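You operate a simulated robot arm through the tools that you are given. There is no shell and no other tool. Be economical: measure what you need, move in short steps, check, and stop when the job is done.

You run a simulated robot arm. Do the job below in one go: nothing can be reset, and whatever is moved stays where it is left.

Task
Put things in order on the top of the long table. At the end: the clear water glass is on the red tin (marked "CLIPS"); the lotion tube (marked "Beach Lotion") is on the brown wooden coaster; the green bottle is on the blue coin dish; the red luggage strap stands on top of the yellow book; whatever was shut is shut again. Leave all else as you found it, and nothing knocked over.

It is judged by the outcome, as a careful person would: the job done as asked, and still so three seconds after it is handed in. It fails if anything else is knocked over, pushed out of place, dropped, spilled or broken.

Robot
A 6-joint arm with a two-finger parallel gripper, fixed in place. Base frame: the origin is at the foot of the arm, x ahead of it, y to its left, z up; the work surface is at about z = 0.76. Readings come in m, rad, newtons and seconds.
With the tool pointing down near the work surface it reaches from about 0.26 to 0.68 m from the base axis. Its first joint turns from -1.152 to 1.152 rad. Payload 2.9 kg.
The TCP is the grasp point between the finger pads, 0.03 m short of the fingertips. In the tool frame z runs along the fingers and y along their closing line. Largest opening 0.11 m; finger width 0.02, thickness 0.01; the body of the gripper, 0.048 by 0.112 m, starts 0.055 m behind the TCP.
Orientation is told as [roll, pitch, yaw] about the base's x, y, z axes, in that order, counted from this pose: with the fingers straight down and closing along the base's y, the tool's x points along the base's -x, its y along +y and its z along -z.

Tools
- The arm moves only by the tool move_arm. Its argument "rows" is a list of rows, each an object (a shift or turn left out is 0, a gripper value left out holds the last) with "dr": the turn, a rotation vector about the tool's x, y, z in rad, a list of three; "linear": the shift along the tool's x, y, z in m, a list of three; "fingers": the closure in counts, from 0 (fully open) to 255 (shut). In form: [{"dr": [ax, ay, az], "linear": [tx, ty, tz], "fingers": fingers}, ...]. A call has 1 to 8 rows; each row is the pose to reach, as a shift and turn from the pose commanded when the call began, along the tool's axes at that moment. Each row takes 0.2 s and may step no farther than 0.05 m and 0.15 rad from the row before; otherwise, or with a gripper value out of range, the whole call is refused. A pose out of reach is approached as far as the arm can. The call stops where the force on the tool passes 40 N (or 10 N more than at its start, if that is more) or the arm is blocked; 0.2 s more then pass. The fingers move at their own pace (about 0.108 m/s each) and stop on an object; they squeeze with about 35 N. The grip force told is the motor's: it shows also when the fingers shut on nothing. Time passes only in rows, and 0.2 s behind the last, so rows that repeat a pose let the fingers close. It gives the time, the measured TCP pose, the force on the tool (base axes), the opening and the grip force at its end, in the units of the frame above (readings bear some noise).
- Cameras (640 x 400 px; columns grow to the right, rows downward): "scene" is fixed at [0.0925, 0.4662, 1.3673]; the picture's right is [-0.43, -0.90, 0.00], its down [-0.64, 0.30, -0.71] and it looks along [0.64, -0.31, -0.71] (base axes); focal length 321 px, centre (320, 200). "wrist" rides on the gripper at [0.072, 0.017, -0.103] in the tool frame; the picture's right is [-0.23, 0.97, 0.00], its down [-0.76, -0.18, -0.62] and it looks along [-0.61, -0.14, 0.78] (tool axes); focal length 222 px, centre (320, 200). There is no depth. A picture from a camera that has moved, and an enlarged one, comes with that camera's place and axes in the base frame and with its lens.
- snapshot(camera): a new picture of that camera. The clock stands still meanwhile.
- enlarge(camera, box): a new picture of the part [left, top, right, bottom] of that camera's present view, enlarged. The clock stands still meanwhile.
- finish_job(): hands the job in; it is judged then, once.

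Go step by step. Nothing tells you positions but the pictures and the camera data: compare them with the known pose of the tool, close in by small moves and look again before you grip or let go. The budget is 120 turns and 64 pictures, counting those below and the enlarged ones. Unless the task says otherwise, let go and move clear before handing in, and close with one line.

The tools are called after "Call:" by a JSON object that holds its "name" and its "arguments". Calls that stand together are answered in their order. move_arm: Moves the arm, as the interface text tells. Its arguments: {"type":"object","properties":{"rows":{"type":"array","items":{"type":"object","properties":{"dr":{"type":"array","items":{"type":"number"}},"linear":{"type":"array","items":{"type":"number"}},"fingers":{"type":"number"}}}}},"required":["rows"]} The other tools are called the same way: snapshot (camera) takes a picture; enlarge (camera, box) takes an enlarged picture of a part of a camera's view; finish_job () hands the job in.

At the start:

```text
t: 0.0
tcp_pos: [0.4309, -0.0882, 1.0886]
tool_rot: [0.0, 0.001, 0.0]
force: [-0.3, -0.5, -0.2]
opening: 0.1102
grasp_force: 0.0
```

scene: 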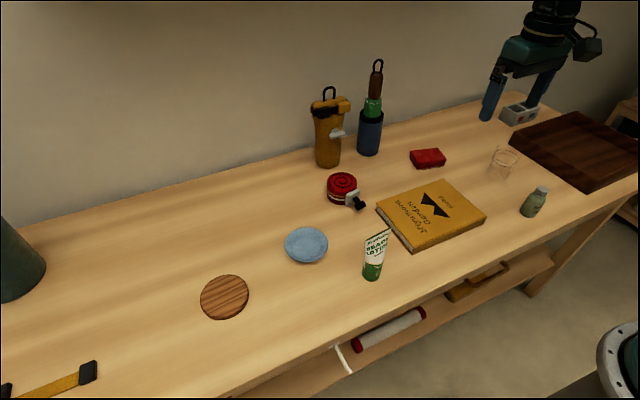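
wrist: 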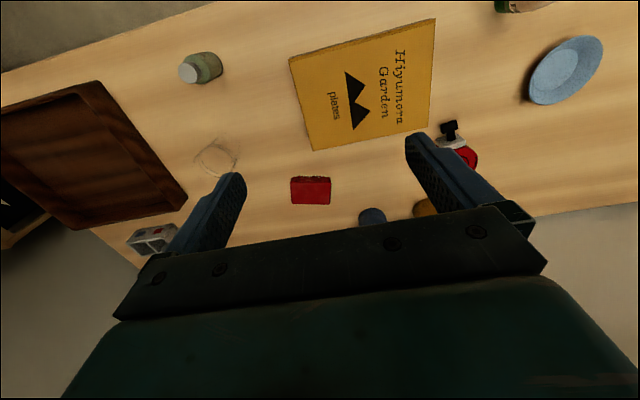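

I can see everything named on the table: glass and small green bottle at right, red tin, book, strap, dish, tube and coaster. I'll enlarge the details before moving.

Call:
{"name": "enlarge", "arguments": {"camera": "scene", "box": [400, 120, 560, 220]}}

Call:
{"name": "enlarge", "arguments": {"camera": "scene", "box": [280, 50, 440, 150]}}

Call:
{"name": "enlarge", "arguments": {"camera": "scene", "box": [270, 165, 430, 285]}}

```text
4.00 times, centred on (480, 170) of scene
camera zoom: at [0.0925, 0.4662, 1.3673], right [-0.43, -0.9, 0.0], down [-0.64, 0.3, -0.71], along [0.64, -0.31, -0.71], focal length 1284 px, centre (-320, 320)
```

zoom: 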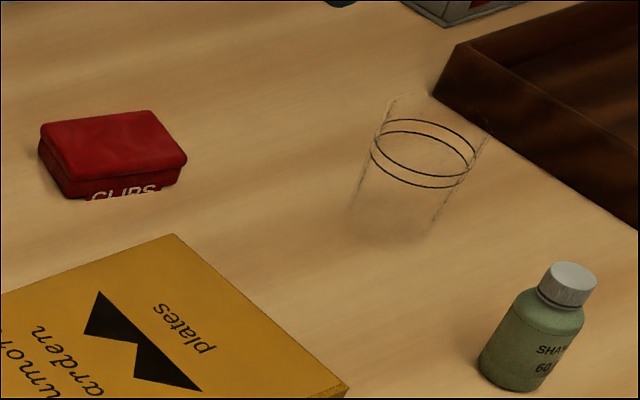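

```text
4.00 times, centred on (360, 100) of scene
camera zoom: at [0.0925, 0.4662, 1.3673], right [-0.43, -0.9, 0.0], down [-0.64, 0.3, -0.71], along [0.64, -0.31, -0.71], focal length 1284 px, centre (160, 600)
```

zoom: 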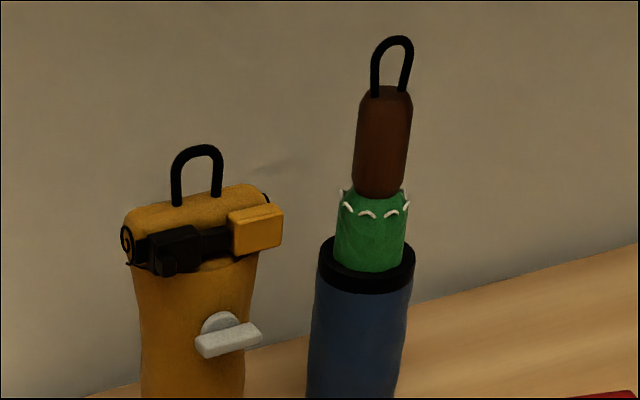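

```text
3.33 times, centred on (350, 225) of scene
camera zoom: at [0.0925, 0.4662, 1.3673], right [-0.43, -0.9, 0.0], down [-0.64, 0.3, -0.71], along [0.64, -0.31, -0.71], focal length 1070 px, centre (220, 117)
```

zoom: 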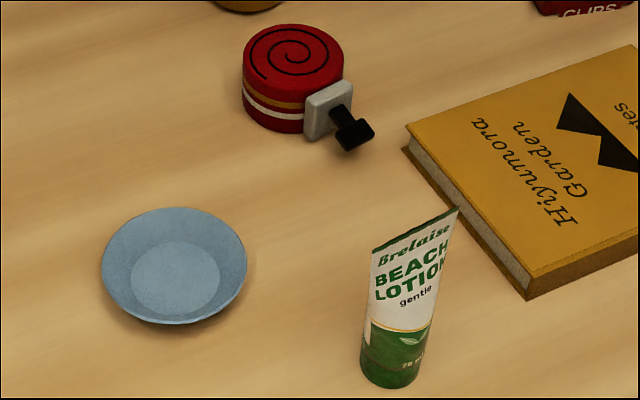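

The green bottle stands near (0.368, -0.258), about 0.09 tall and 0.048 wide, and the dish is near (0.514, 0.297). I'll go above the bottle and check with the wrist camera.

Call:
{"name": "move_arm", "arguments": {"rows": [{"linear": [0.0126, -0.034, 0.028], "fingers": 0}, {"linear": [0.0252, -0.068, 0.056]}, {"linear": [0.0378, -0.102, 0.084]}, {"linear": [0.0504, -0.136, 0.112]}, {"linear": [0.063, -0.17, 0.14]}, {"linear": [0.063, -0.17, 0.14]}]}}

Call:
{"name": "snapshot", "arguments": {"camera": "wrist"}}

Call:
{"name": "snapshot", "arguments": {"camera": "scene"}}

```text
t: 1.4
tcp_pos: [0.3697, -0.2577, 0.9487]
tool_rot: [-0.001, -0.001, 0.0]
force: [-0.3, 0.5, -0.3]
opening: 0.1099
grasp_force: 0.0
```

```text
58 pictures are left
camera wrist: at [0.2974, -0.2399, 1.0514], right [0.23, 0.97, 0.0], down [0.76, -0.18, 0.62], along [0.61, -0.14, -0.78], focal length 222 px, centre (320, 200)
```

wrist: 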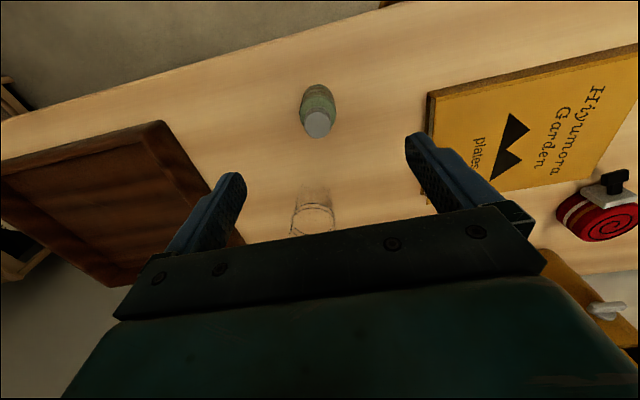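

```text
57 pictures are left
```

scene: 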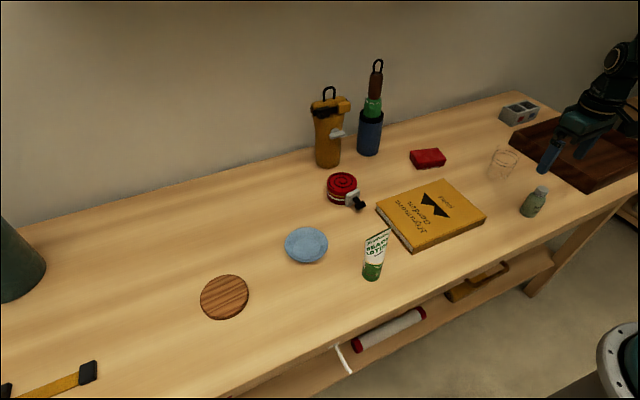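

The wrist view confirms the bottle at (0.368, -0.2585), directly below. Descend and grip.

Call:
{"name": "move_arm", "arguments": {"rows": [{"linear": [0.001, 0, 0.046]}, {"linear": [0.001, 0, 0.092]}, {"linear": [0.001, 0, 0.138]}, {"linear": [0.001, 0, 0.138], "fingers": 255}, {"linear": [0.001, 0, 0.138]}, {"linear": [0.001, 0, 0.138]}, {"linear": [0.001, 0, 0.138]}]}}

Call:
{"name": "snapshot", "arguments": {"camera": "scene"}}

```text
t: 3.0
tcp_pos: [0.3656, -0.2575, 0.8097]
tool_rot: [0.0, 0.0, 0.0]
force: [0.1, 1.1, 0.2]
opening: 0.0365
grasp_force: 34.8
```

```text
56 pictures are left
```

scene: 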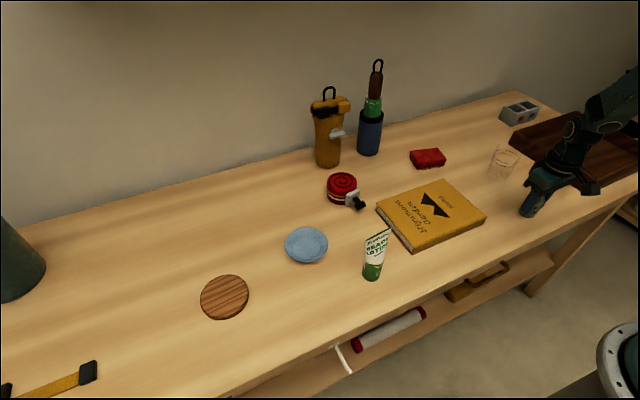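

Gripped with 0.0365 opening. Lift straight up, then travel toward the dish.

Call:
{"name": "move_arm", "arguments": {"rows": [{"linear": [0, 0, -0.03]}, {"linear": [0, 0, -0.075]}, {"linear": [0, 0, -0.12]}, {"linear": [-0.01, 0.04, -0.14]}, {"linear": [-0.02, 0.085, -0.14]}, {"linear": [-0.03, 0.13, -0.14]}, {"linear": [-0.04, 0.175, -0.14]}, {"linear": [-0.05, 0.22, -0.14]}]}}

Call:
{"name": "move_arm", "arguments": {"rows": [{"linear": [-0.012, 0.045, 0]}, {"linear": [-0.024, 0.09, 0]}, {"linear": [-0.036, 0.135, 0]}, {"linear": [-0.048, 0.18, 0]}, {"linear": [-0.06, 0.225, 0]}, {"linear": [-0.074, 0.27, 0]}, {"linear": [-0.088, 0.31, 0]}, {"linear": [-0.097, 0.334, 0]}]}}

Call:
{"name": "snapshot", "arguments": {"camera": "wrist"}}

Call:
{"name": "snapshot", "arguments": {"camera": "scene"}}

```text
t: 4.8
tcp_pos: [0.4161, -0.0372, 0.9477]
tool_rot: [0.0, 0.0, -0.001]
force: [0.5, -1.0, -0.9]
opening: 0.0364
grasp_force: 35.0
```

```text
t: 6.6
tcp_pos: [0.5154, 0.2956, 0.9518]
tool_rot: [0.0, 0.0, -0.002]
force: [0.3, 0.4, -0.8]
opening: 0.0366
grasp_force: 35.1
```

```text
55 pictures are left
camera wrist: at [0.4428, 0.3136, 1.0557], right [0.23, 0.97, 0.0], down [0.76, -0.18, 0.62], along [0.61, -0.14, -0.78], focal length 222 px, centre (320, 200)
```

wrist: 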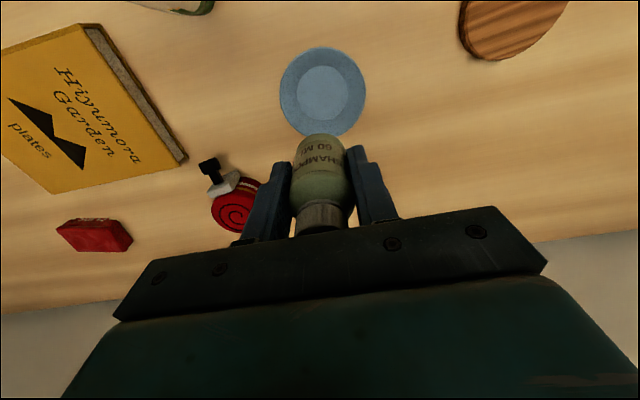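

```text
54 pictures are left
```

scene: 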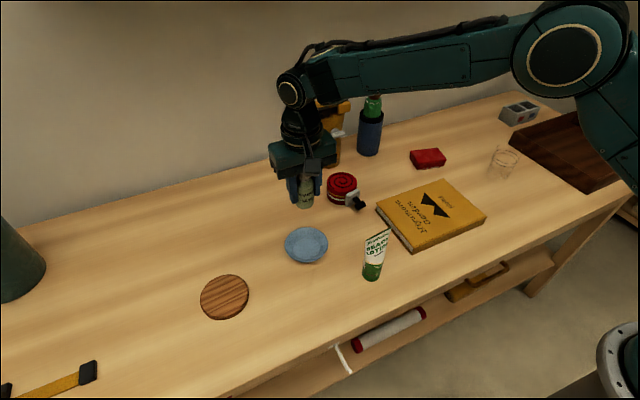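

The dish centre comes out at about (0.508, 0.301), so a small correction is needed. I'll lower the bottle to just above the dish, then look.

Call:
{"name": "move_arm", "arguments": {"rows": [{"linear": [0.0095, 0.0055, 0.02]}, {"linear": [0.0095, 0.0055, 0.06]}, {"linear": [0.0095, 0.0055, 0.1]}, {"linear": [0.0095, 0.0055, 0.12]}, {"linear": [0.0095, 0.0055, 0.12]}]}}

Call:
{"name": "enlarge", "arguments": {"camera": "scene", "box": [250, 170, 410, 270]}}

Call:
{"name": "snapshot", "arguments": {"camera": "wrist"}}

```text
t: 7.8
tcp_pos: [0.5047, 0.3021, 0.8307]
tool_rot: [0.0, -0.001, 0.0]
force: [-1.1, 0.1, -0.6]
opening: 0.0365
grasp_force: 34.9
```

```text
4.00 times, centred on (330, 220) of scene
camera zoom: at [0.0925, 0.4662, 1.3673], right [-0.43, -0.9, 0.0], down [-0.64, 0.3, -0.71], along [0.64, -0.31, -0.71], focal length 1284 px, centre (280, 120)
```

zoom: 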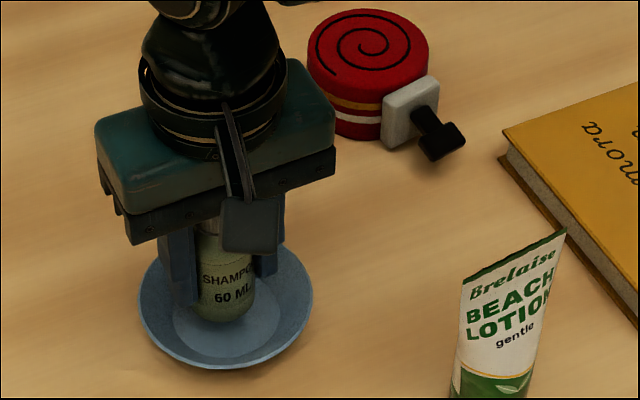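

```text
52 pictures are left
camera wrist: at [0.4329, 0.3203, 0.9335], right [0.23, 0.97, 0.0], down [0.76, -0.18, 0.62], along [0.61, -0.14, -0.78], focal length 222 px, centre (320, 200)
```

wrist: 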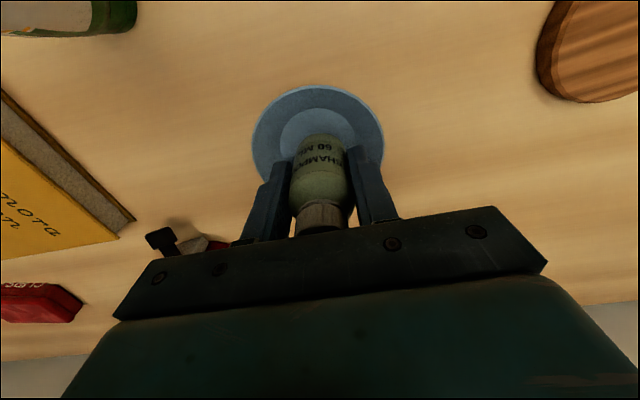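

The bottle is well centred over the dish floor. Lower gently until contact.

Call:
{"name": "move_arm", "arguments": {"rows": [{"linear": [0, 0, 0.004]}, {"linear": [0, 0, 0.008]}, {"linear": [0, 0, 0.011]}, {"linear": [0, 0, 0.011]}]}}

```text
t: 8.8
tcp_pos: [0.5047, 0.3022, 0.8199]
tool_rot: [0.001, 0.0, -0.001]
force: [-0.6, 0.3, -0.7]
opening: 0.0364
grasp_force: 35.0
```

Call:
{"name": "move_arm", "arguments": {"rows": [{"linear": [0, 0, 0.002]}, {"linear": [0, 0, 0.004]}, {"linear": [0, 0, 0.004]}]}}

```text
t: 9.6
tcp_pos: [0.5044, 0.3017, 0.8144]
tool_rot: [0.002, -0.001, -0.001]
force: [0.1, 0.0, -0.6]
opening: 0.0365
grasp_force: 34.7
```

No contact yet; continue in millimetre steps.

Call:
{"name": "move_arm", "arguments": {"rows": [{"linear": [0, 0, 0.001]}, {"linear": [0, 0, 0.0015]}, {"linear": [0, 0, 0.0015]}]}}

Call:
{"name": "enlarge", "arguments": {"camera": "scene", "box": [270, 215, 350, 265]}}

```text
t: 10.4
tcp_pos: [0.5037, 0.3018, 0.8136]
tool_rot: [-0.001, 0.001, -0.001]
force: [-0.9, 0.3, -0.2]
opening: 0.0365
grasp_force: 35.2
```

```text
8.00 times, centred on (310, 240) of scene
camera zoom: at [0.0925, 0.4662, 1.3673], right [-0.43, -0.9, 0.0], down [-0.64, 0.3, -0.71], along [0.64, -0.31, -0.71], focal length 2567 px, centre (400, -120)
```

zoom: 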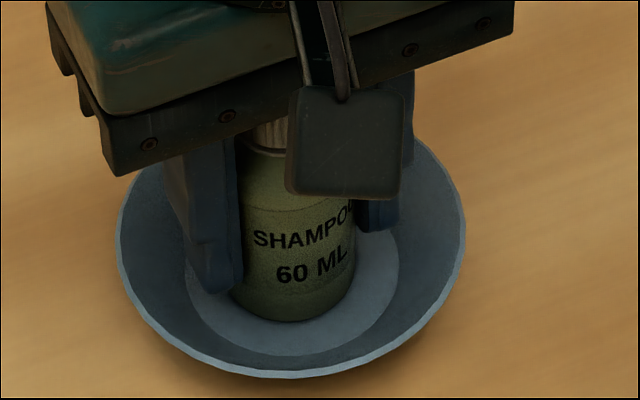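

Well centred and nearly touching. A bit further.

Call:
{"name": "move_arm", "arguments": {"rows": [{"linear": [0, 0, 0.001]}, {"linear": [0, 0, 0.002]}, {"linear": [0, 0, 0.002]}]}}

```text
t: 11.2
tcp_pos: [0.5053, 0.302, 0.8129]
tool_rot: [-0.001, -0.003, 0.0]
force: [-5.4, -4.1, 16.0]
opening: 0.0363
grasp_force: 35.0
```

Contact felt. Ease up half a millimetre, open only a little inside the dish, then rise.

Call:
{"name": "move_arm", "arguments": {"rows": [{"linear": [0, 0, -0.001]}, {"linear": [0, 0, -0.001], "fingers": 130}, {"linear": [0, 0, -0.001]}, {"linear": [0, 0, -0.001]}, {"linear": [0, 0, -0.03]}, {"linear": [0, 0, -0.07]}, {"linear": [0, 0, -0.11]}, {"linear": [0, 0, -0.14]}]}}

Call:
{"name": "snapshot", "arguments": {"camera": "scene"}}

Call:
{"name": "snapshot", "arguments": {"camera": "wrist"}}

```text
t: 13.0
tcp_pos: [0.5044, 0.302, 0.9524]
tool_rot: [-0.001, 0.0, 0.0]
force: [-0.3, 0.1, -0.1]
opening: 0.054
grasp_force: 0.0
```

```text
50 pictures are left
```

scene: 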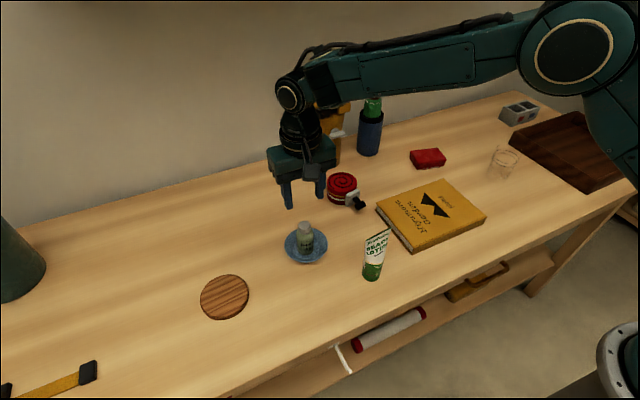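

```text
49 pictures are left
camera wrist: at [0.4321, 0.3199, 1.0555], right [0.23, 0.97, 0.0], down [0.76, -0.18, 0.62], along [0.61, -0.14, -0.78], focal length 222 px, centre (320, 200)
```

wrist: 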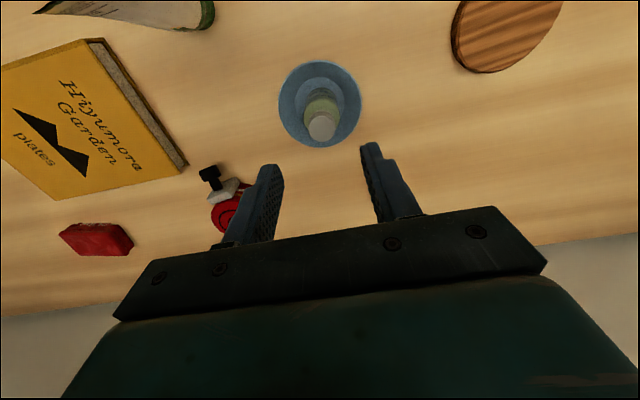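

The bottle sits in the dish. Next the tube near (0.379, 0.205), about 0.15 tall, its flat end running along y; I go above it, fingers open.

Call:
{"name": "move_arm", "arguments": {"rows": [{"linear": [0.0, 0, -0.03], "fingers": 0}, {"linear": [0.03, -0.024, -0.05]}, {"linear": [0.06, -0.048, -0.05]}, {"linear": [0.09, -0.073, -0.05]}, {"linear": [0.125, -0.097, -0.05]}, {"linear": [0.125, -0.097, -0.05]}]}}

Call:
{"name": "snapshot", "arguments": {"camera": "wrist"}}

```text
t: 14.4
tcp_pos: [0.3758, 0.2043, 1.0008]
tool_rot: [0.001, 0.001, 0.001]
force: [0.7, 0.4, 0.1]
opening: 0.1101
grasp_force: 0.0
```

```text
48 pictures are left
camera wrist: at [0.3051, 0.2222, 1.1047], right [0.23, 0.97, 0.0], down [0.76, -0.18, 0.62], along [0.61, -0.14, -0.78], focal length 222 px, centre (320, 200)
```

wrist: 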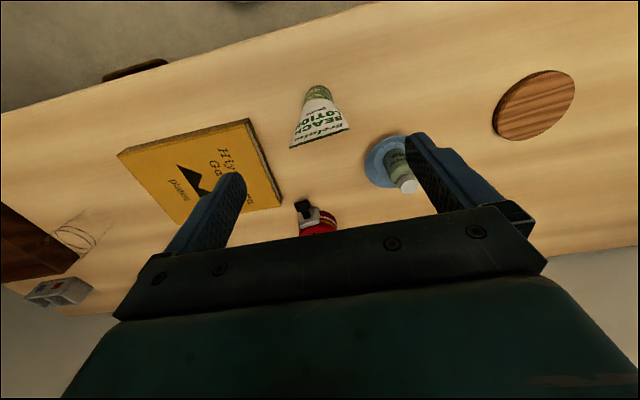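

The tube is at about (0.381, 0.203), with its crimp turned about 0.1 rad. Descend around its upper part and grip across its width.

Call:
{"name": "move_arm", "arguments": {"rows": [{"linear": [-0.005, 0, 0.03], "dr": [0, 0, -0.1]}, {"linear": [-0.005, 0, 0.07], "dr": [0, 0, -0.1]}, {"linear": [-0.005, 0, 0.11], "dr": [0, 0, -0.1]}, {"linear": [-0.005, 0, 0.134], "dr": [0, 0, -0.1]}, {"linear": [-0.005, 0, 0.134], "dr": [0, 0, -0.1]}]}}

Call:
{"name": "snapshot", "arguments": {"camera": "wrist"}}

Call:
{"name": "enlarge", "arguments": {"camera": "scene", "box": [300, 190, 460, 290]}}

```text
t: 15.6
tcp_pos: [0.3845, 0.2051, 0.8683]
tool_rot: [0.0, 0.002, 0.099]
force: [-0.5, 0.4, -0.1]
opening: 0.1099
grasp_force: 0.2
```

```text
47 pictures are left
camera wrist: at [0.3106, 0.2153, 0.9705], right [0.13, 0.99, 0.0], down [0.78, -0.1, 0.62], along [0.62, -0.08, -0.78], focal length 222 px, centre (320, 200)
```

wrist: 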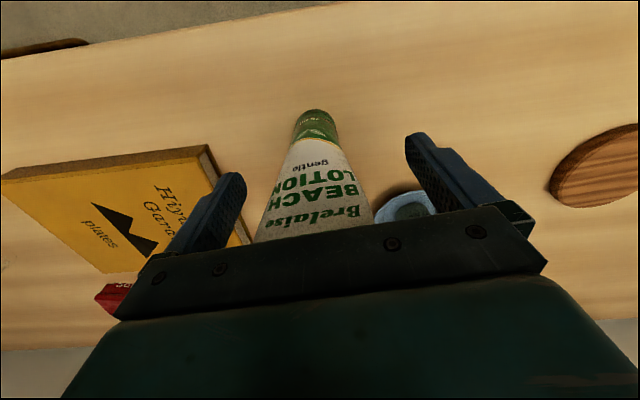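

```text
4.00 times, centred on (380, 240) of scene
camera zoom: at [0.0925, 0.4662, 1.3673], right [-0.43, -0.9, 0.0], down [-0.64, 0.3, -0.71], along [0.64, -0.31, -0.71], focal length 1284 px, centre (80, 40)
```

zoom: 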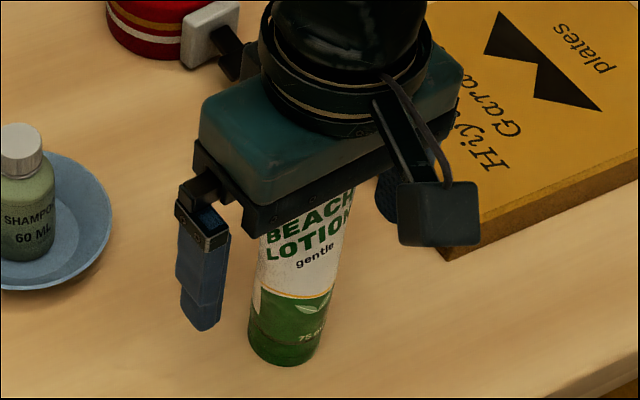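

The tube is between the fingers, about 3 mm off centre; I correct that and close.

Call:
{"name": "move_arm", "arguments": {"rows": [{"linear": [0, -0.003, 0]}, {"linear": [0, -0.003, 0], "fingers": 255}, {"linear": [0, -0.003, 0]}, {"linear": [0, -0.003, 0]}, {"linear": [0, -0.003, 0]}]}}

Call:
{"name": "enlarge", "arguments": {"camera": "scene", "box": [300, 190, 460, 290]}}

```text
t: 16.8
tcp_pos: [0.3843, 0.2028, 0.8676]
tool_rot: [0.001, 0.0, 0.1]
force: [-0.6, -0.1, -1.0]
opening: 0.0607
grasp_force: 35.0
```

```text
4.00 times, centred on (380, 240) of scene
camera zoom: at [0.0925, 0.4662, 1.3673], right [-0.43, -0.9, 0.0], down [-0.64, 0.3, -0.71], along [0.64, -0.31, -0.71], focal length 1284 px, centre (80, 40)
```

zoom: 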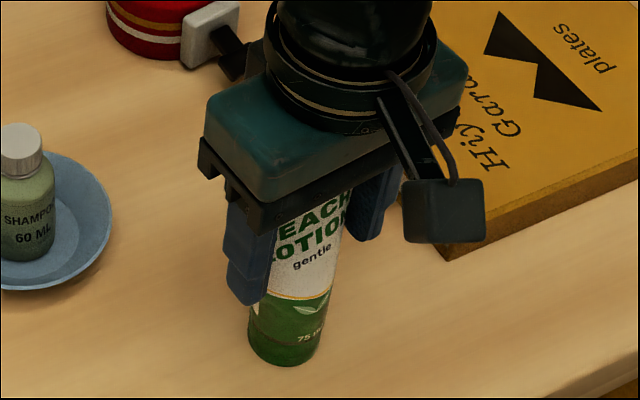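

Tube gripped. Lift it straight up and check it hangs level.

Call:
{"name": "move_arm", "arguments": {"rows": [{"linear": [0, 0, -0.02]}, {"linear": [0, 0, -0.055]}, {"linear": [0, 0, -0.09]}, {"linear": [0, 0, -0.12]}, {"linear": [0, 0, -0.12]}]}}

Call:
{"name": "move_arm", "arguments": {"rows": [{"linear": [-0.013, 0.033, 0]}, {"linear": [-0.029, 0.074, 0]}, {"linear": [-0.045, 0.115, 0]}, {"linear": [-0.061, 0.156, 0]}, {"linear": [-0.077, 0.197, 0]}, {"linear": [-0.093, 0.238, 0]}, {"linear": [-0.106, 0.272, 0]}, {"linear": [-0.1122, 0.2872, 0]}]}}

Call:
{"name": "snapshot", "arguments": {"camera": "wrist"}}

Call:
{"name": "snapshot", "arguments": {"camera": "scene"}}

```text
t: 18.0
tcp_pos: [0.3852, 0.2014, 0.9873]
tool_rot: [0.0, 0.001, 0.098]
force: [0.2, -1.1, -1.0]
opening: 0.0607
grasp_force: 35.3
```

```text
t: 19.8
tcp_pos: [0.4602, 0.4851, 0.9866]
tool_rot: [-0.002, 0.001, 0.1]
force: [-0.3, 0.1, -0.8]
opening: 0.061
grasp_force: 35.5
out of reach, approached as far as the arm can: row 8
```

```text
44 pictures are left
camera wrist: at [0.3863, 0.4962, 1.0899], right [0.13, 0.99, 0.0], down [0.78, -0.1, 0.62], along [0.62, -0.08, -0.78], focal length 222 px, centre (320, 200)
```

wrist: 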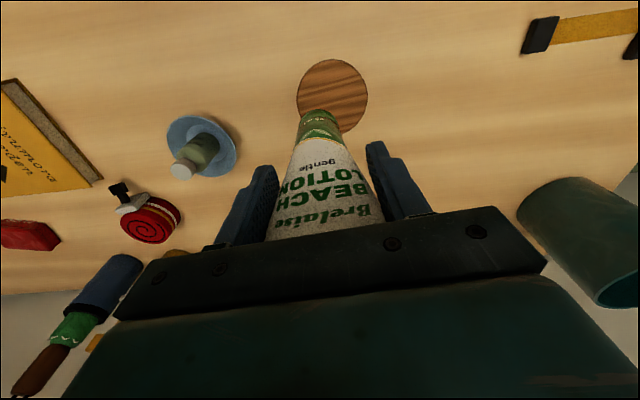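

```text
43 pictures are left
```

scene: 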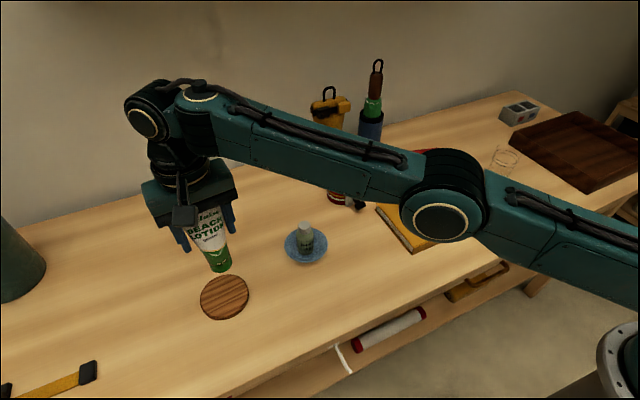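

The coaster centre is at about (0.463, 0.502); the arm stopped slightly short at this height. I'll go lower, where it reaches further, and shift.

Call:
{"name": "move_arm", "arguments": {"rows": [{"linear": [0, 0, 0.035]}, {"linear": [0, 0, 0.07]}, {"linear": [-0.0022, 0.007, 0.08]}, {"linear": [-0.0044, 0.0146, 0.085]}, {"linear": [-0.0044, 0.0146, 0.085]}]}}

Call:
{"name": "snapshot", "arguments": {"camera": "wrist"}}

Call:
{"name": "enlarge", "arguments": {"camera": "scene", "box": [140, 220, 300, 320]}}

```text
t: 21.0
tcp_pos: [0.46, 0.5014, 0.9012]
tool_rot: [0.001, -0.001, 0.098]
force: [0.3, 0.1, -1.1]
opening: 0.0609
grasp_force: 35.1
out of reach, approached as far as the arm can: row 4, 5
```

```text
42 pictures are left
camera wrist: at [0.3863, 0.5117, 1.0049], right [0.13, 0.99, 0.0], down [0.78, -0.1, 0.62], along [0.62, -0.08, -0.78], focal length 222 px, centre (320, 200)
```

wrist: 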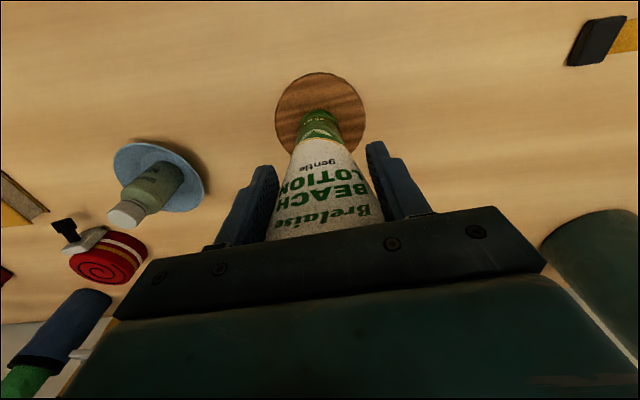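

```text
4.00 times, centred on (220, 270) of scene
camera zoom: at [0.0925, 0.4662, 1.3673], right [-0.43, -0.9, 0.0], down [-0.64, 0.3, -0.71], along [0.64, -0.31, -0.71], focal length 1284 px, centre (720, -80)
```

zoom: 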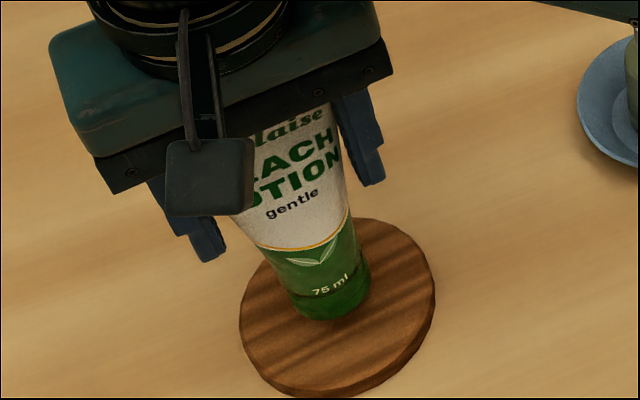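

The tube is over the coaster's centre. Lower to contact.

Call:
{"name": "move_arm", "arguments": {"rows": [{"linear": [0, 0, 0.008]}, {"linear": [0, 0, 0.015]}, {"linear": [0, 0, 0.019]}, {"linear": [0, 0, 0.019]}]}}

```text
t: 22.0
tcp_pos: [0.4585, 0.5012, 0.8832]
tool_rot: [-0.001, -0.004, 0.099]
force: [0.2, -0.8, 2.2]
opening: 0.061
grasp_force: 34.9
```

Call:
{"name": "move_arm", "arguments": {"rows": [{"linear": [0, 0, 0.001]}, {"linear": [0, 0, 0.002]}, {"linear": [0, 0, 0.002]}]}}

Call:
{"name": "enlarge", "arguments": {"camera": "scene", "box": [140, 220, 300, 320]}}

```text
t: 22.8
tcp_pos: [0.4603, 0.5013, 0.884]
tool_rot: [0.003, -0.002, 0.101]
force: [-2.5, -1.4, 15.0]
opening: 0.0611
grasp_force: 34.9
```

```text
4.00 times, centred on (220, 270) of scene
camera zoom: at [0.0922, 0.4659, 1.3674], right [-0.43, -0.9, 0.0], down [-0.64, 0.31, -0.71], along [0.64, -0.31, -0.71], focal length 1284 px, centre (720, -80)
```

zoom: 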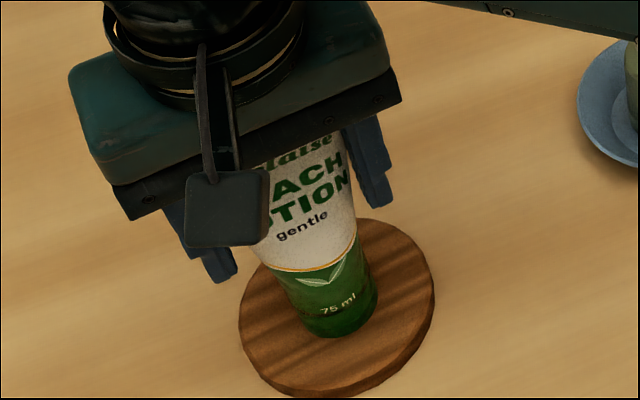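

On the coaster with contact felt. Ease and release, then check before rising.

Call:
{"name": "move_arm", "arguments": {"rows": [{"linear": [0, 0, -0.0015]}, {"linear": [0, 0, -0.0015], "fingers": 60}, {"linear": [0, 0, -0.0015], "fingers": 30}, {"linear": [0, 0, -0.0015], "fingers": 0}, {"linear": [0, 0, -0.0015]}]}}

Call:
{"name": "move_arm", "arguments": {"rows": [{"linear": [0, 0, -0.03]}, {"linear": [0, 0, -0.07]}, {"linear": [0.0, 0, -0.11]}, {"linear": [0.03, -0.03, -0.12]}, {"linear": [0.05, -0.07, -0.12]}]}}

Call:
{"name": "snapshot", "arguments": {"camera": "scene"}}

```text
t: 24.0
tcp_pos: [0.4603, 0.5013, 0.8845]
tool_rot: [-0.001, -0.001, 0.098]
force: [-0.4, 0.4, 0.0]
opening: 0.1102
grasp_force: 0.1
```

```text
t: 25.2
tcp_pos: [0.4538, 0.4662, 1.0743]
tool_rot: [0.14, -0.168, 0.089]
force: [-1.1, -1.2, -5.5]
opening: 0.1098
grasp_force: 0.1
out of reach, approached as far as the arm can: row 2, 3, 4
```

```text
39 pictures are left
```

scene: 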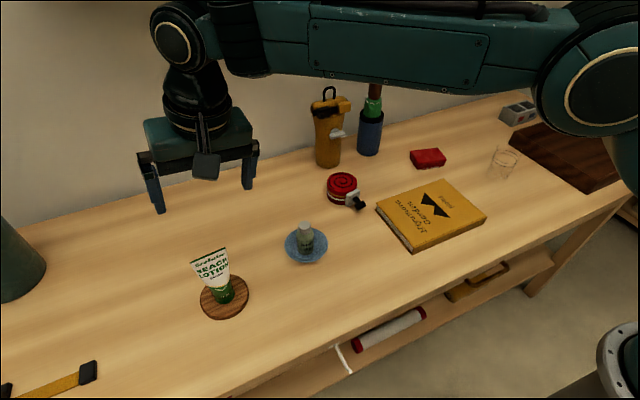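

The tube stands on the coaster. Let the arm settle.

Call:
{"name": "move_arm", "arguments": {"rows": [{"linear": [0, 0, 0]}, {"linear": [0, 0, 0]}]}}

```text
t: 25.8
tcp_pos: [0.4172, 0.4265, 1.0031]
tool_rot: [-0.001, -0.002, 0.098]
force: [-0.4, -0.3, 0.8]
opening: 0.11
grasp_force: 0.0
```

Next the strap, a flat coil near (0.633, 0.142) with its buckle toward the robot. Move above it with fingers closing along y.

Call:
{"name": "move_arm", "arguments": {"rows": [{"linear": [-0.023, -0.038, 0.0], "dr": [0, 0, 0.02]}, {"linear": [-0.046, -0.076, 0.0], "dr": [0, 0, 0.04]}, {"linear": [-0.07, -0.114, 0.0], "dr": [0, 0, 0.06]}, {"linear": [-0.093, -0.152, 0.01], "dr": [0, 0, 0.08]}, {"linear": [-0.116, -0.19, 0.02], "dr": [0, 0, 0.098]}, {"linear": [-0.139, -0.228, 0.03], "dr": [0, 0, 0.098]}, {"linear": [-0.162, -0.266, 0.04], "dr": [0, 0, 0.098]}, {"linear": [-0.183, -0.302, 0.05], "dr": [0, 0, 0.098]}]}}

Call:
{"name": "snapshot", "arguments": {"camera": "wrist"}}

Call:
{"name": "snapshot", "arguments": {"camera": "scene"}}

```text
t: 27.6
tcp_pos: [0.6285, 0.1418, 0.9518]
tool_rot: [-0.002, 0.0, 0.003]
force: [-0.5, 0.6, -0.1]
opening: 0.1098
grasp_force: 0.0
```

```text
38 pictures are left
camera wrist: at [0.5573, 0.1593, 1.0554], right [0.22, 0.97, 0.0], down [0.76, -0.18, 0.62], along [0.61, -0.14, -0.78], focal length 222 px, centre (320, 200)
```

wrist: 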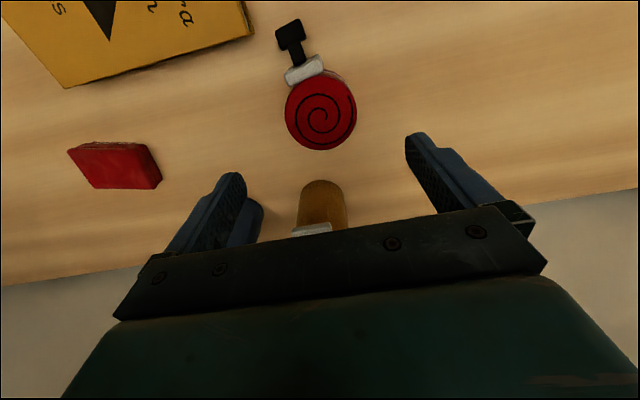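

```text
37 pictures are left
```

scene: 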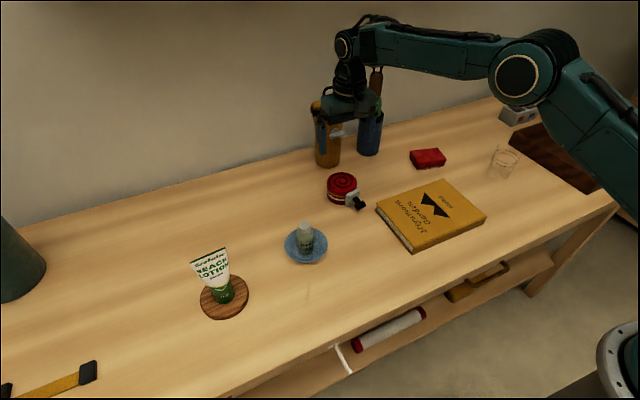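

The strap coil is at (0.633, 0.143), about 0.08 across. Descend and grip it.

Call:
{"name": "move_arm", "arguments": {"rows": [{"linear": [-0.004, 0.0015, 0.045]}, {"linear": [-0.004, 0.0015, 0.09]}, {"linear": [-0.004, 0.0015, 0.13]}, {"linear": [-0.004, 0.0015, 0.15]}, {"linear": [-0.004, 0.0015, 0.152]}]}}

Call:
{"name": "enlarge", "arguments": {"camera": "scene", "box": [270, 130, 430, 230]}}

```text
t: 28.8
tcp_pos: [0.6353, 0.1448, 0.8016]
tool_rot: [0.0, -0.001, 0.001]
force: [0.8, -0.5, -0.3]
opening: 0.1101
grasp_force: 0.1
```

```text
4.00 times, centred on (350, 180) of scene
camera zoom: at [0.0925, 0.4662, 1.3673], right [-0.43, -0.9, 0.0], down [-0.64, 0.3, -0.71], along [0.64, -0.31, -0.71], focal length 1284 px, centre (200, 280)
```

zoom: 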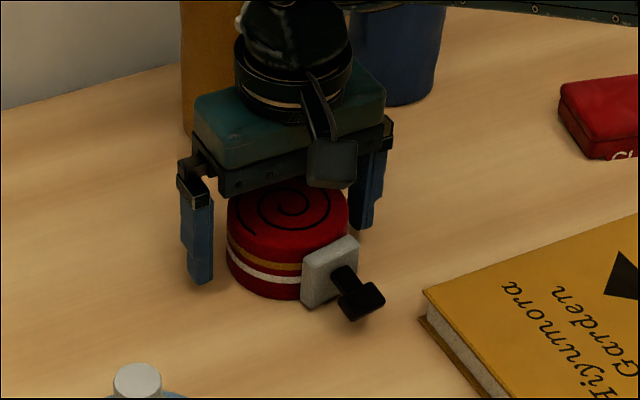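

The strap is between the fingers. Close, then lift.

Call:
{"name": "move_arm", "arguments": {"rows": [{"linear": [0, -0.001, 0], "fingers": 255}, {"linear": [0, -0.001, 0]}, {"linear": [0, -0.001, 0]}, {"linear": [0, -0.001, 0]}]}}

Call:
{"name": "move_arm", "arguments": {"rows": [{"linear": [0, 0, -0.02]}, {"linear": [0, 0, -0.05]}, {"linear": [0, 0, -0.09]}, {"linear": [0, 0, -0.12]}, {"linear": [0, 0, -0.12]}]}}

Call:
{"name": "snapshot", "arguments": {"camera": "wrist"}}

```text
t: 29.8
tcp_pos: [0.634, 0.145, 0.8019]
tool_rot: [0.001, -0.001, 0.001]
force: [0.5, 1.7, -0.6]
opening: 0.0776
grasp_force: 34.9
```

```text
t: 31.0
tcp_pos: [0.6347, 0.1449, 0.9224]
tool_rot: [0.0, 0.001, 0.001]
force: [0.0, 1.0, -1.9]
opening: 0.0782
grasp_force: 35.1
```

```text
35 pictures are left
camera wrist: at [0.5628, 0.1634, 1.0249], right [0.23, 0.97, 0.0], down [0.76, -0.18, 0.62], along [0.61, -0.14, -0.78], focal length 222 px, centre (320, 200)
```

wrist: 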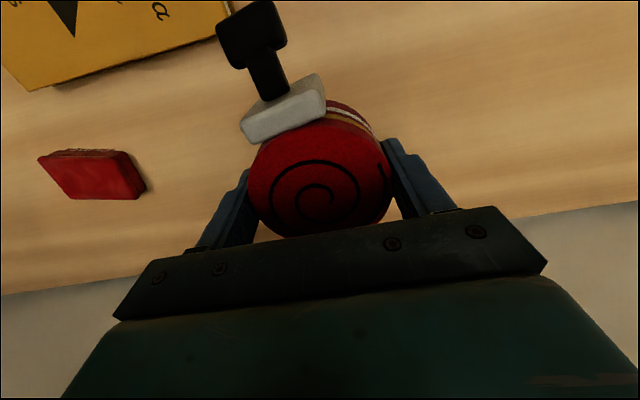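

Strap held. The book's top spans x 0.397–0.535, y -0.125–0.095; I'll bring the coil above (0.48, -0.016).

Call:
{"name": "move_arm", "arguments": {"rows": [{"linear": [0.026, -0.027, 0]}, {"linear": [0.052, -0.054, 0]}, {"linear": [0.078, -0.081, 0]}, {"linear": [0.104, -0.108, 0]}, {"linear": [0.13, -0.135, 0]}, {"linear": [0.155, -0.161, 0]}, {"linear": [0.155, -0.161, 0.03]}, {"linear": [0.155, -0.161, 0.06]}]}}

Call:
{"name": "enlarge", "arguments": {"camera": "scene", "box": [340, 130, 500, 230]}}

Call:
{"name": "snapshot", "arguments": {"camera": "wrist"}}

```text
t: 32.8
tcp_pos: [0.4801, -0.0166, 0.8584]
tool_rot: [0.0, 0.0, 0.001]
force: [0.8, -0.8, -0.9]
opening: 0.078
grasp_force: 34.3
```

```text
4.00 times, centred on (420, 180) of scene
camera zoom: at [0.0925, 0.4662, 1.3673], right [-0.43, -0.9, 0.0], down [-0.64, 0.3, -0.71], along [0.64, -0.31, -0.71], focal length 1284 px, centre (-80, 280)
```

zoom: 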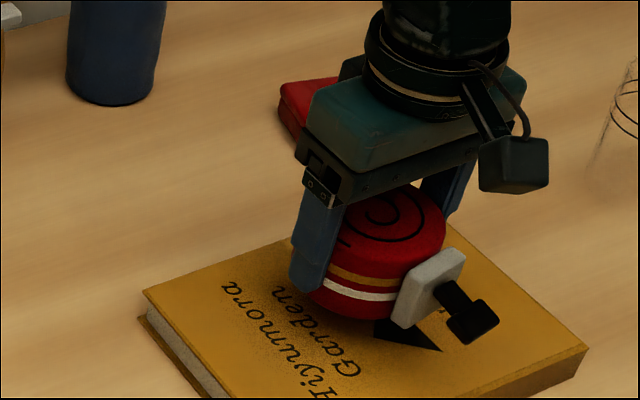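

```text
33 pictures are left
camera wrist: at [0.4078, 0.0009, 0.9613], right [0.22, 0.97, 0.0], down [0.76, -0.18, 0.62], along [0.61, -0.14, -0.78], focal length 222 px, centre (320, 200)
```

wrist: 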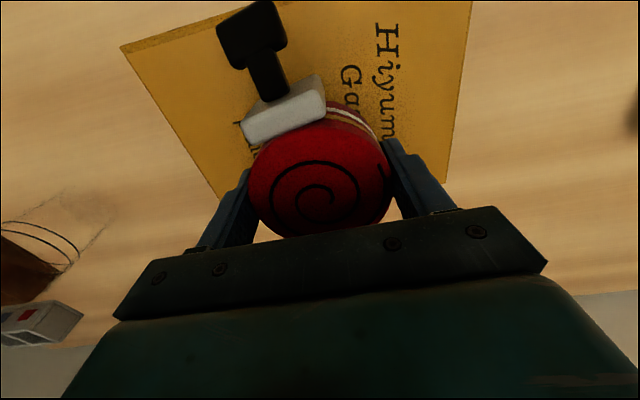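

Well over the book. Lower to contact.

Call:
{"name": "move_arm", "arguments": {"rows": [{"linear": [0.003, 0, 0.01]}, {"linear": [0.003, 0, 0.02]}, {"linear": [0.003, 0, 0.026]}, {"linear": [0.003, 0, 0.026]}]}}

Call:
{"name": "enlarge", "arguments": {"camera": "scene", "box": [380, 160, 500, 235]}}

```text
t: 33.8
tcp_pos: [0.477, -0.0177, 0.8326]
tool_rot: [0.0, 0.001, 0.001]
force: [-0.1, 1.1, -1.8]
opening: 0.0781
grasp_force: 35.3
```

```text
5.33 times, centred on (440, 198) of scene
camera zoom: at [0.0925, 0.4662, 1.3673], right [-0.43, -0.9, 0.0], down [-0.64, 0.3, -0.71], along [0.64, -0.31, -0.71], focal length 1712 px, centre (-320, 213)
```

zoom: 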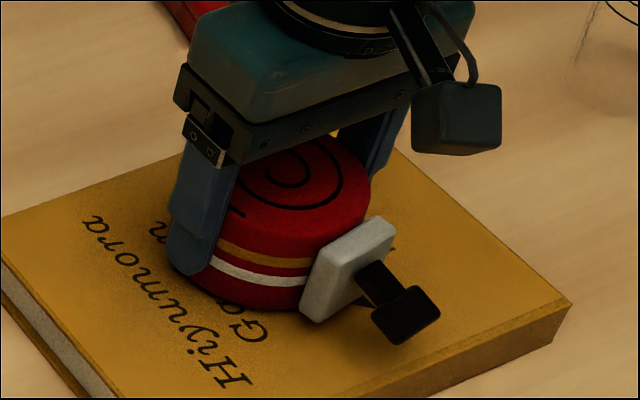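

Call:
{"name": "move_arm", "arguments": {"rows": [{"linear": [0, 0, 0.001]}, {"linear": [0, 0, 0.002]}, {"linear": [0, 0, 0.003]}, {"linear": [0, 0, 0.003]}]}}

```text
t: 34.8
tcp_pos: [0.4753, -0.016, 0.8321]
tool_rot: [0.002, 0.001, 0.002]
force: [-0.3, 0.5, -1.3]
opening: 0.0779
grasp_force: 35.3
```

Call:
{"name": "move_arm", "arguments": {"rows": [{"linear": [0, 0, 0.001]}, {"linear": [0, 0, 0.002]}, {"linear": [0, 0, 0.002]}]}}

```text
t: 35.6
tcp_pos: [0.4762, -0.0166, 0.8297]
tool_rot: [-0.001, 0.001, 0.001]
force: [-0.3, 0.0, -2.1]
opening: 0.0779
grasp_force: 34.9
```

Call:
{"name": "move_arm", "arguments": {"rows": [{"linear": [0, 0, 0.001]}, {"linear": [0, 0, 0.002]}, {"linear": [0, 0, 0.002]}]}}

Call:
{"name": "enlarge", "arguments": {"camera": "scene", "box": [380, 160, 500, 235]}}

```text
t: 36.4
tcp_pos: [0.4764, -0.0176, 0.8296]
tool_rot: [-0.001, -0.002, 0.002]
force: [-6.9, 1.3, 26.0]
opening: 0.078
grasp_force: 35.0
```

```text
5.33 times, centred on (440, 198) of scene
camera zoom: at [0.092, 0.4662, 1.3674], right [-0.43, -0.9, 0.0], down [-0.64, 0.3, -0.71], along [0.64, -0.31, -0.71], focal length 1712 px, centre (-320, 213)
```

zoom: 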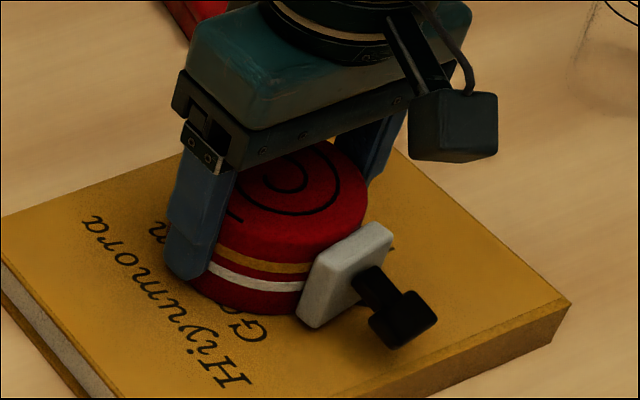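

Contact is firm. Ease up a millimetre, release, and rise.

Call:
{"name": "move_arm", "arguments": {"rows": [{"linear": [0, 0, -0.0015]}, {"linear": [0, 0, -0.0015], "fingers": 20}, {"linear": [0, 0, -0.0015], "fingers": 0}, {"linear": [0, 0, -0.0015]}, {"linear": [0, 0, -0.03]}, {"linear": [0, 0, -0.07]}, {"linear": [0, 0, -0.11]}, {"linear": [0, 0, -0.13]}]}}

Call:
{"name": "snapshot", "arguments": {"camera": "scene"}}

```text
t: 38.2
tcp_pos: [0.4769, -0.0165, 0.9582]
tool_rot: [0.001, -0.001, 0.003]
force: [0.0, -0.4, 0.0]
opening: 0.1102
grasp_force: 0.0
```

```text
30 pictures are left
```

scene: 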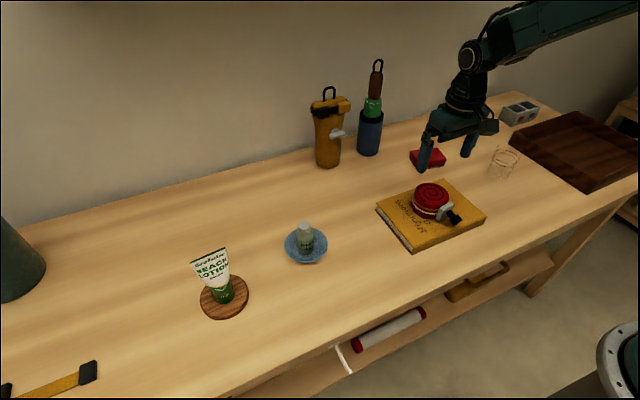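

The strap stands on the book. Now the glass near (0.504, -0.296): move above it and look.

Call:
{"name": "move_arm", "arguments": {"rows": [{"linear": [-0.004, -0.046, 0]}, {"linear": [-0.008, -0.092, 0]}, {"linear": [-0.012, -0.138, 0]}, {"linear": [-0.016, -0.184, 0]}, {"linear": [-0.02, -0.23, 0]}, {"linear": [-0.025, -0.278, 0]}, {"linear": [-0.025, -0.278, 0]}]}}

Call:
{"name": "enlarge", "arguments": {"camera": "wrist", "box": [240, 40, 400, 140]}}

Call:
{"name": "snapshot", "arguments": {"camera": "wrist"}}

```text
t: 39.8
tcp_pos: [0.5019, -0.2963, 0.9591]
tool_rot: [0.001, 0.0, 0.002]
force: [1.1, -0.6, 0.1]
opening: 0.11
grasp_force: 0.2
```

```text
4.00 times, centred on (320, 90) of wrist
camera zoom: at [0.4294, -0.2785, 1.0617], right [0.22, 0.97, 0.0], down [0.76, -0.18, 0.62], along [0.61, -0.14, -0.78], focal length 888 px, centre (320, 640)
```

zoom: 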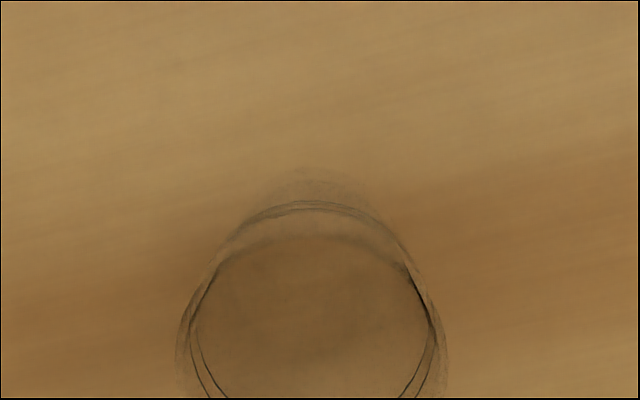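

```text
28 pictures are left
camera wrist: at [0.4294, -0.2785, 1.0617], right [0.22, 0.97, 0.0], down [0.76, -0.18, 0.62], along [0.61, -0.14, -0.78], focal length 222 px, centre (320, 200)
```

wrist: 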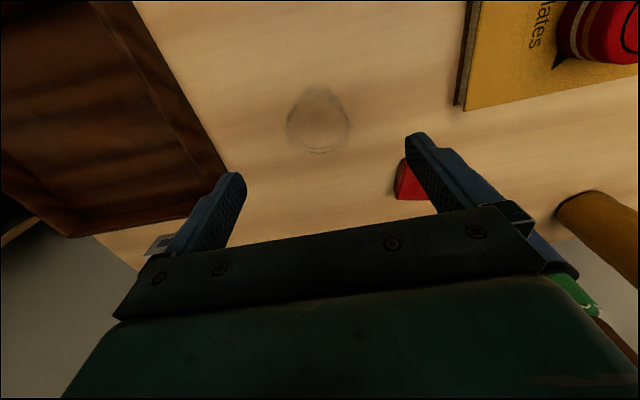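

The glass sits centred beneath the tool at about (0.502, -0.297). Descend to z 0.825 and close on it.

Call:
{"name": "move_arm", "arguments": {"rows": [{"linear": [0, -0.001, 0.045]}, {"linear": [0, -0.001, 0.09]}, {"linear": [0, -0.001, 0.12]}, {"linear": [0, -0.001, 0.134]}, {"linear": [0, -0.001, 0.134]}]}}

Call:
{"name": "enlarge", "arguments": {"camera": "scene", "box": [430, 110, 590, 210]}}

Call:
{"name": "snapshot", "arguments": {"camera": "wrist"}}

```text
t: 41.0
tcp_pos: [0.5008, -0.295, 0.8238]
tool_rot: [0.0, 0.0, 0.002]
force: [0.4, 0.1, 0.4]
opening: 0.1101
grasp_force: 0.1
```

```text
4.00 times, centred on (510, 160) of scene
camera zoom: at [0.0925, 0.4662, 1.3673], right [-0.43, -0.9, 0.0], down [-0.64, 0.3, -0.71], along [0.64, -0.31, -0.71], focal length 1284 px, centre (-440, 360)
```

zoom: 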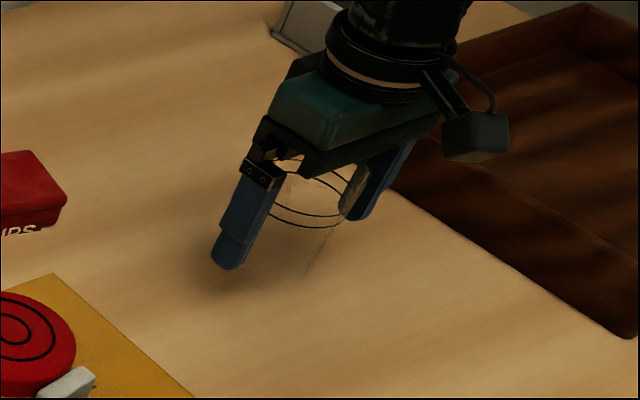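

```text
26 pictures are left
camera wrist: at [0.4284, -0.2774, 0.9267], right [0.23, 0.97, 0.0], down [0.76, -0.18, 0.62], along [0.61, -0.14, -0.78], focal length 222 px, centre (320, 200)
```

wrist: 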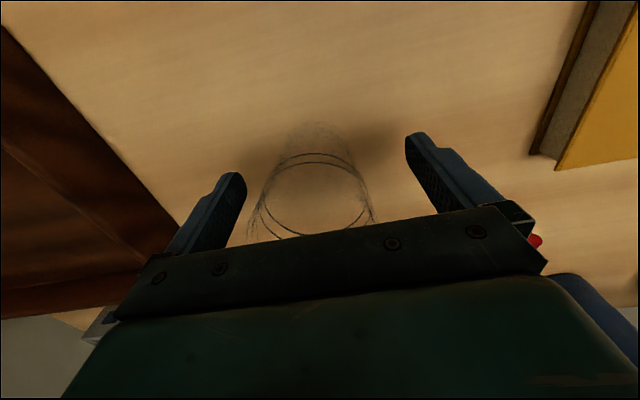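

The glass is about 3 mm off centre toward -y. Correct and close.

Call:
{"name": "move_arm", "arguments": {"rows": [{"linear": [0, -0.003, 0]}, {"linear": [0, -0.003, 0], "fingers": 60}, {"linear": [0, -0.003, 0], "fingers": 80}, {"linear": [0, -0.003, 0], "fingers": 95}, {"linear": [0, -0.003, 0], "fingers": 110}, {"linear": [0, -0.003, 0], "fingers": 125}, {"linear": [0, -0.003, 0], "fingers": 125}]}}

```text
t: 42.6
tcp_pos: [0.5, -0.2988, 0.8232]
tool_rot: [0.001, 0.0, 0.002]
force: [0.0, -1.7, 1.7]
opening: 0.0647
grasp_force: 34.9
```

Glass gripped at 0.065. Lift and look.

Call:
{"name": "move_arm", "arguments": {"rows": [{"linear": [0, 0, -0.015]}, {"linear": [0, 0, -0.04]}, {"linear": [0, 0, -0.065]}, {"linear": [0, 0, -0.08]}, {"linear": [0, 0, -0.08]}]}}

Call:
{"name": "enlarge", "arguments": {"camera": "scene", "box": [400, 90, 560, 190]}}

Call:
{"name": "snapshot", "arguments": {"camera": "wrist"}}

```text
t: 43.8
tcp_pos: [0.5024, -0.2993, 0.9028]
tool_rot: [0.001, -0.002, 0.002]
force: [-0.6, -0.3, -1.9]
opening: 0.0646
grasp_force: 34.8
```

```text
4.00 times, centred on (480, 140) of scene
camera zoom: at [0.0925, 0.4662, 1.3673], right [-0.43, -0.9, 0.0], down [-0.64, 0.3, -0.71], along [0.64, -0.31, -0.71], focal length 1284 px, centre (-320, 440)
```

zoom: 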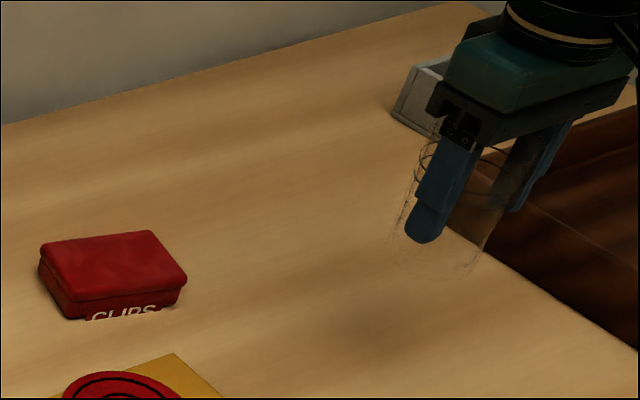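

```text
24 pictures are left
camera wrist: at [0.4298, -0.2818, 1.0059], right [0.23, 0.97, 0.0], down [0.76, -0.18, 0.62], along [0.61, -0.14, -0.78], focal length 222 px, centre (320, 200)
```

wrist: 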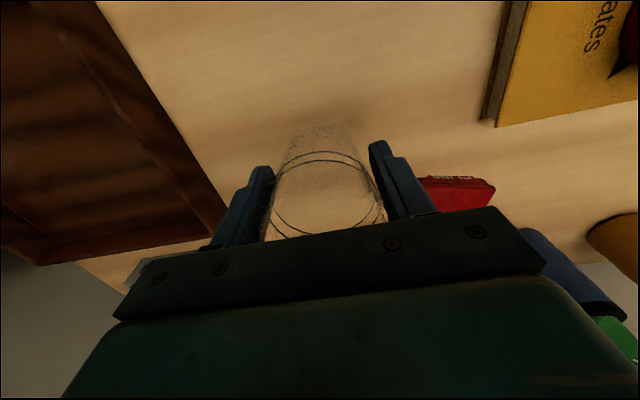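

Glass held level. The tin's top is centred near (0.649, -0.157), about 0.09 by 0.06. Carry the glass over it.

Call:
{"name": "move_arm", "arguments": {"rows": [{"linear": [-0.02, 0.02, 0]}, {"linear": [-0.05, 0.049, 0]}, {"linear": [-0.08, 0.078, 0]}, {"linear": [-0.11, 0.108, 0]}, {"linear": [-0.132, 0.13, 0]}, {"linear": [-0.1446, 0.142, 0]}, {"linear": [-0.1446, 0.142, 0]}]}}

Call:
{"name": "snapshot", "arguments": {"camera": "wrist"}}

Call:
{"name": "enlarge", "arguments": {"camera": "scene", "box": [360, 90, 520, 190]}}

```text
t: 45.4
tcp_pos: [0.6475, -0.1553, 0.9037]
tool_rot: [0.0, -0.001, 0.001]
force: [1.2, 0.6, -2.2]
opening: 0.0646
grasp_force: 34.8
```

```text
23 pictures are left
camera wrist: at [0.5756, -0.1387, 1.0066], right [0.23, 0.97, 0.0], down [0.76, -0.18, 0.62], along [0.61, -0.14, -0.78], focal length 222 px, centre (320, 200)
```

wrist: 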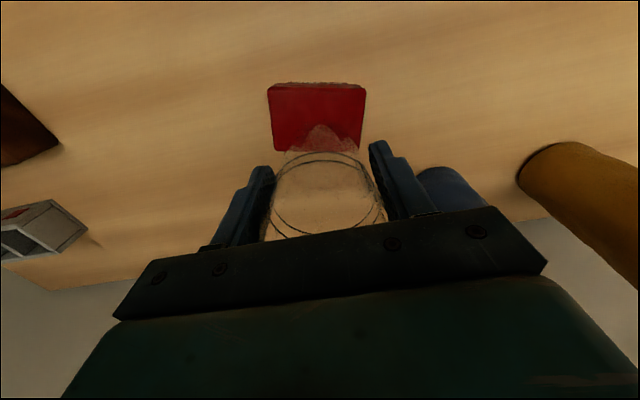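

```text
4.00 times, centred on (440, 140) of scene
camera zoom: at [0.0925, 0.4662, 1.3673], right [-0.43, -0.9, 0.0], down [-0.64, 0.3, -0.71], along [0.64, -0.31, -0.71], focal length 1284 px, centre (-160, 440)
```

zoom: 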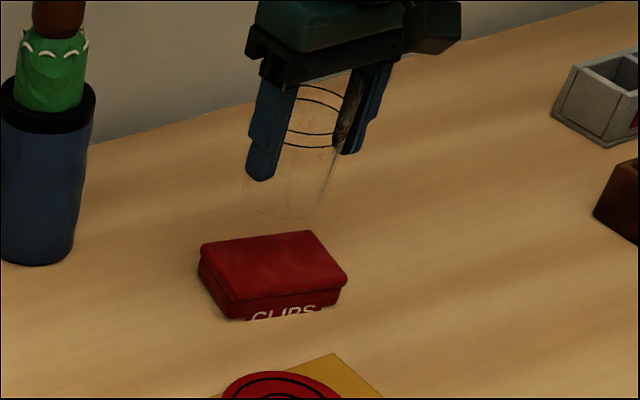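

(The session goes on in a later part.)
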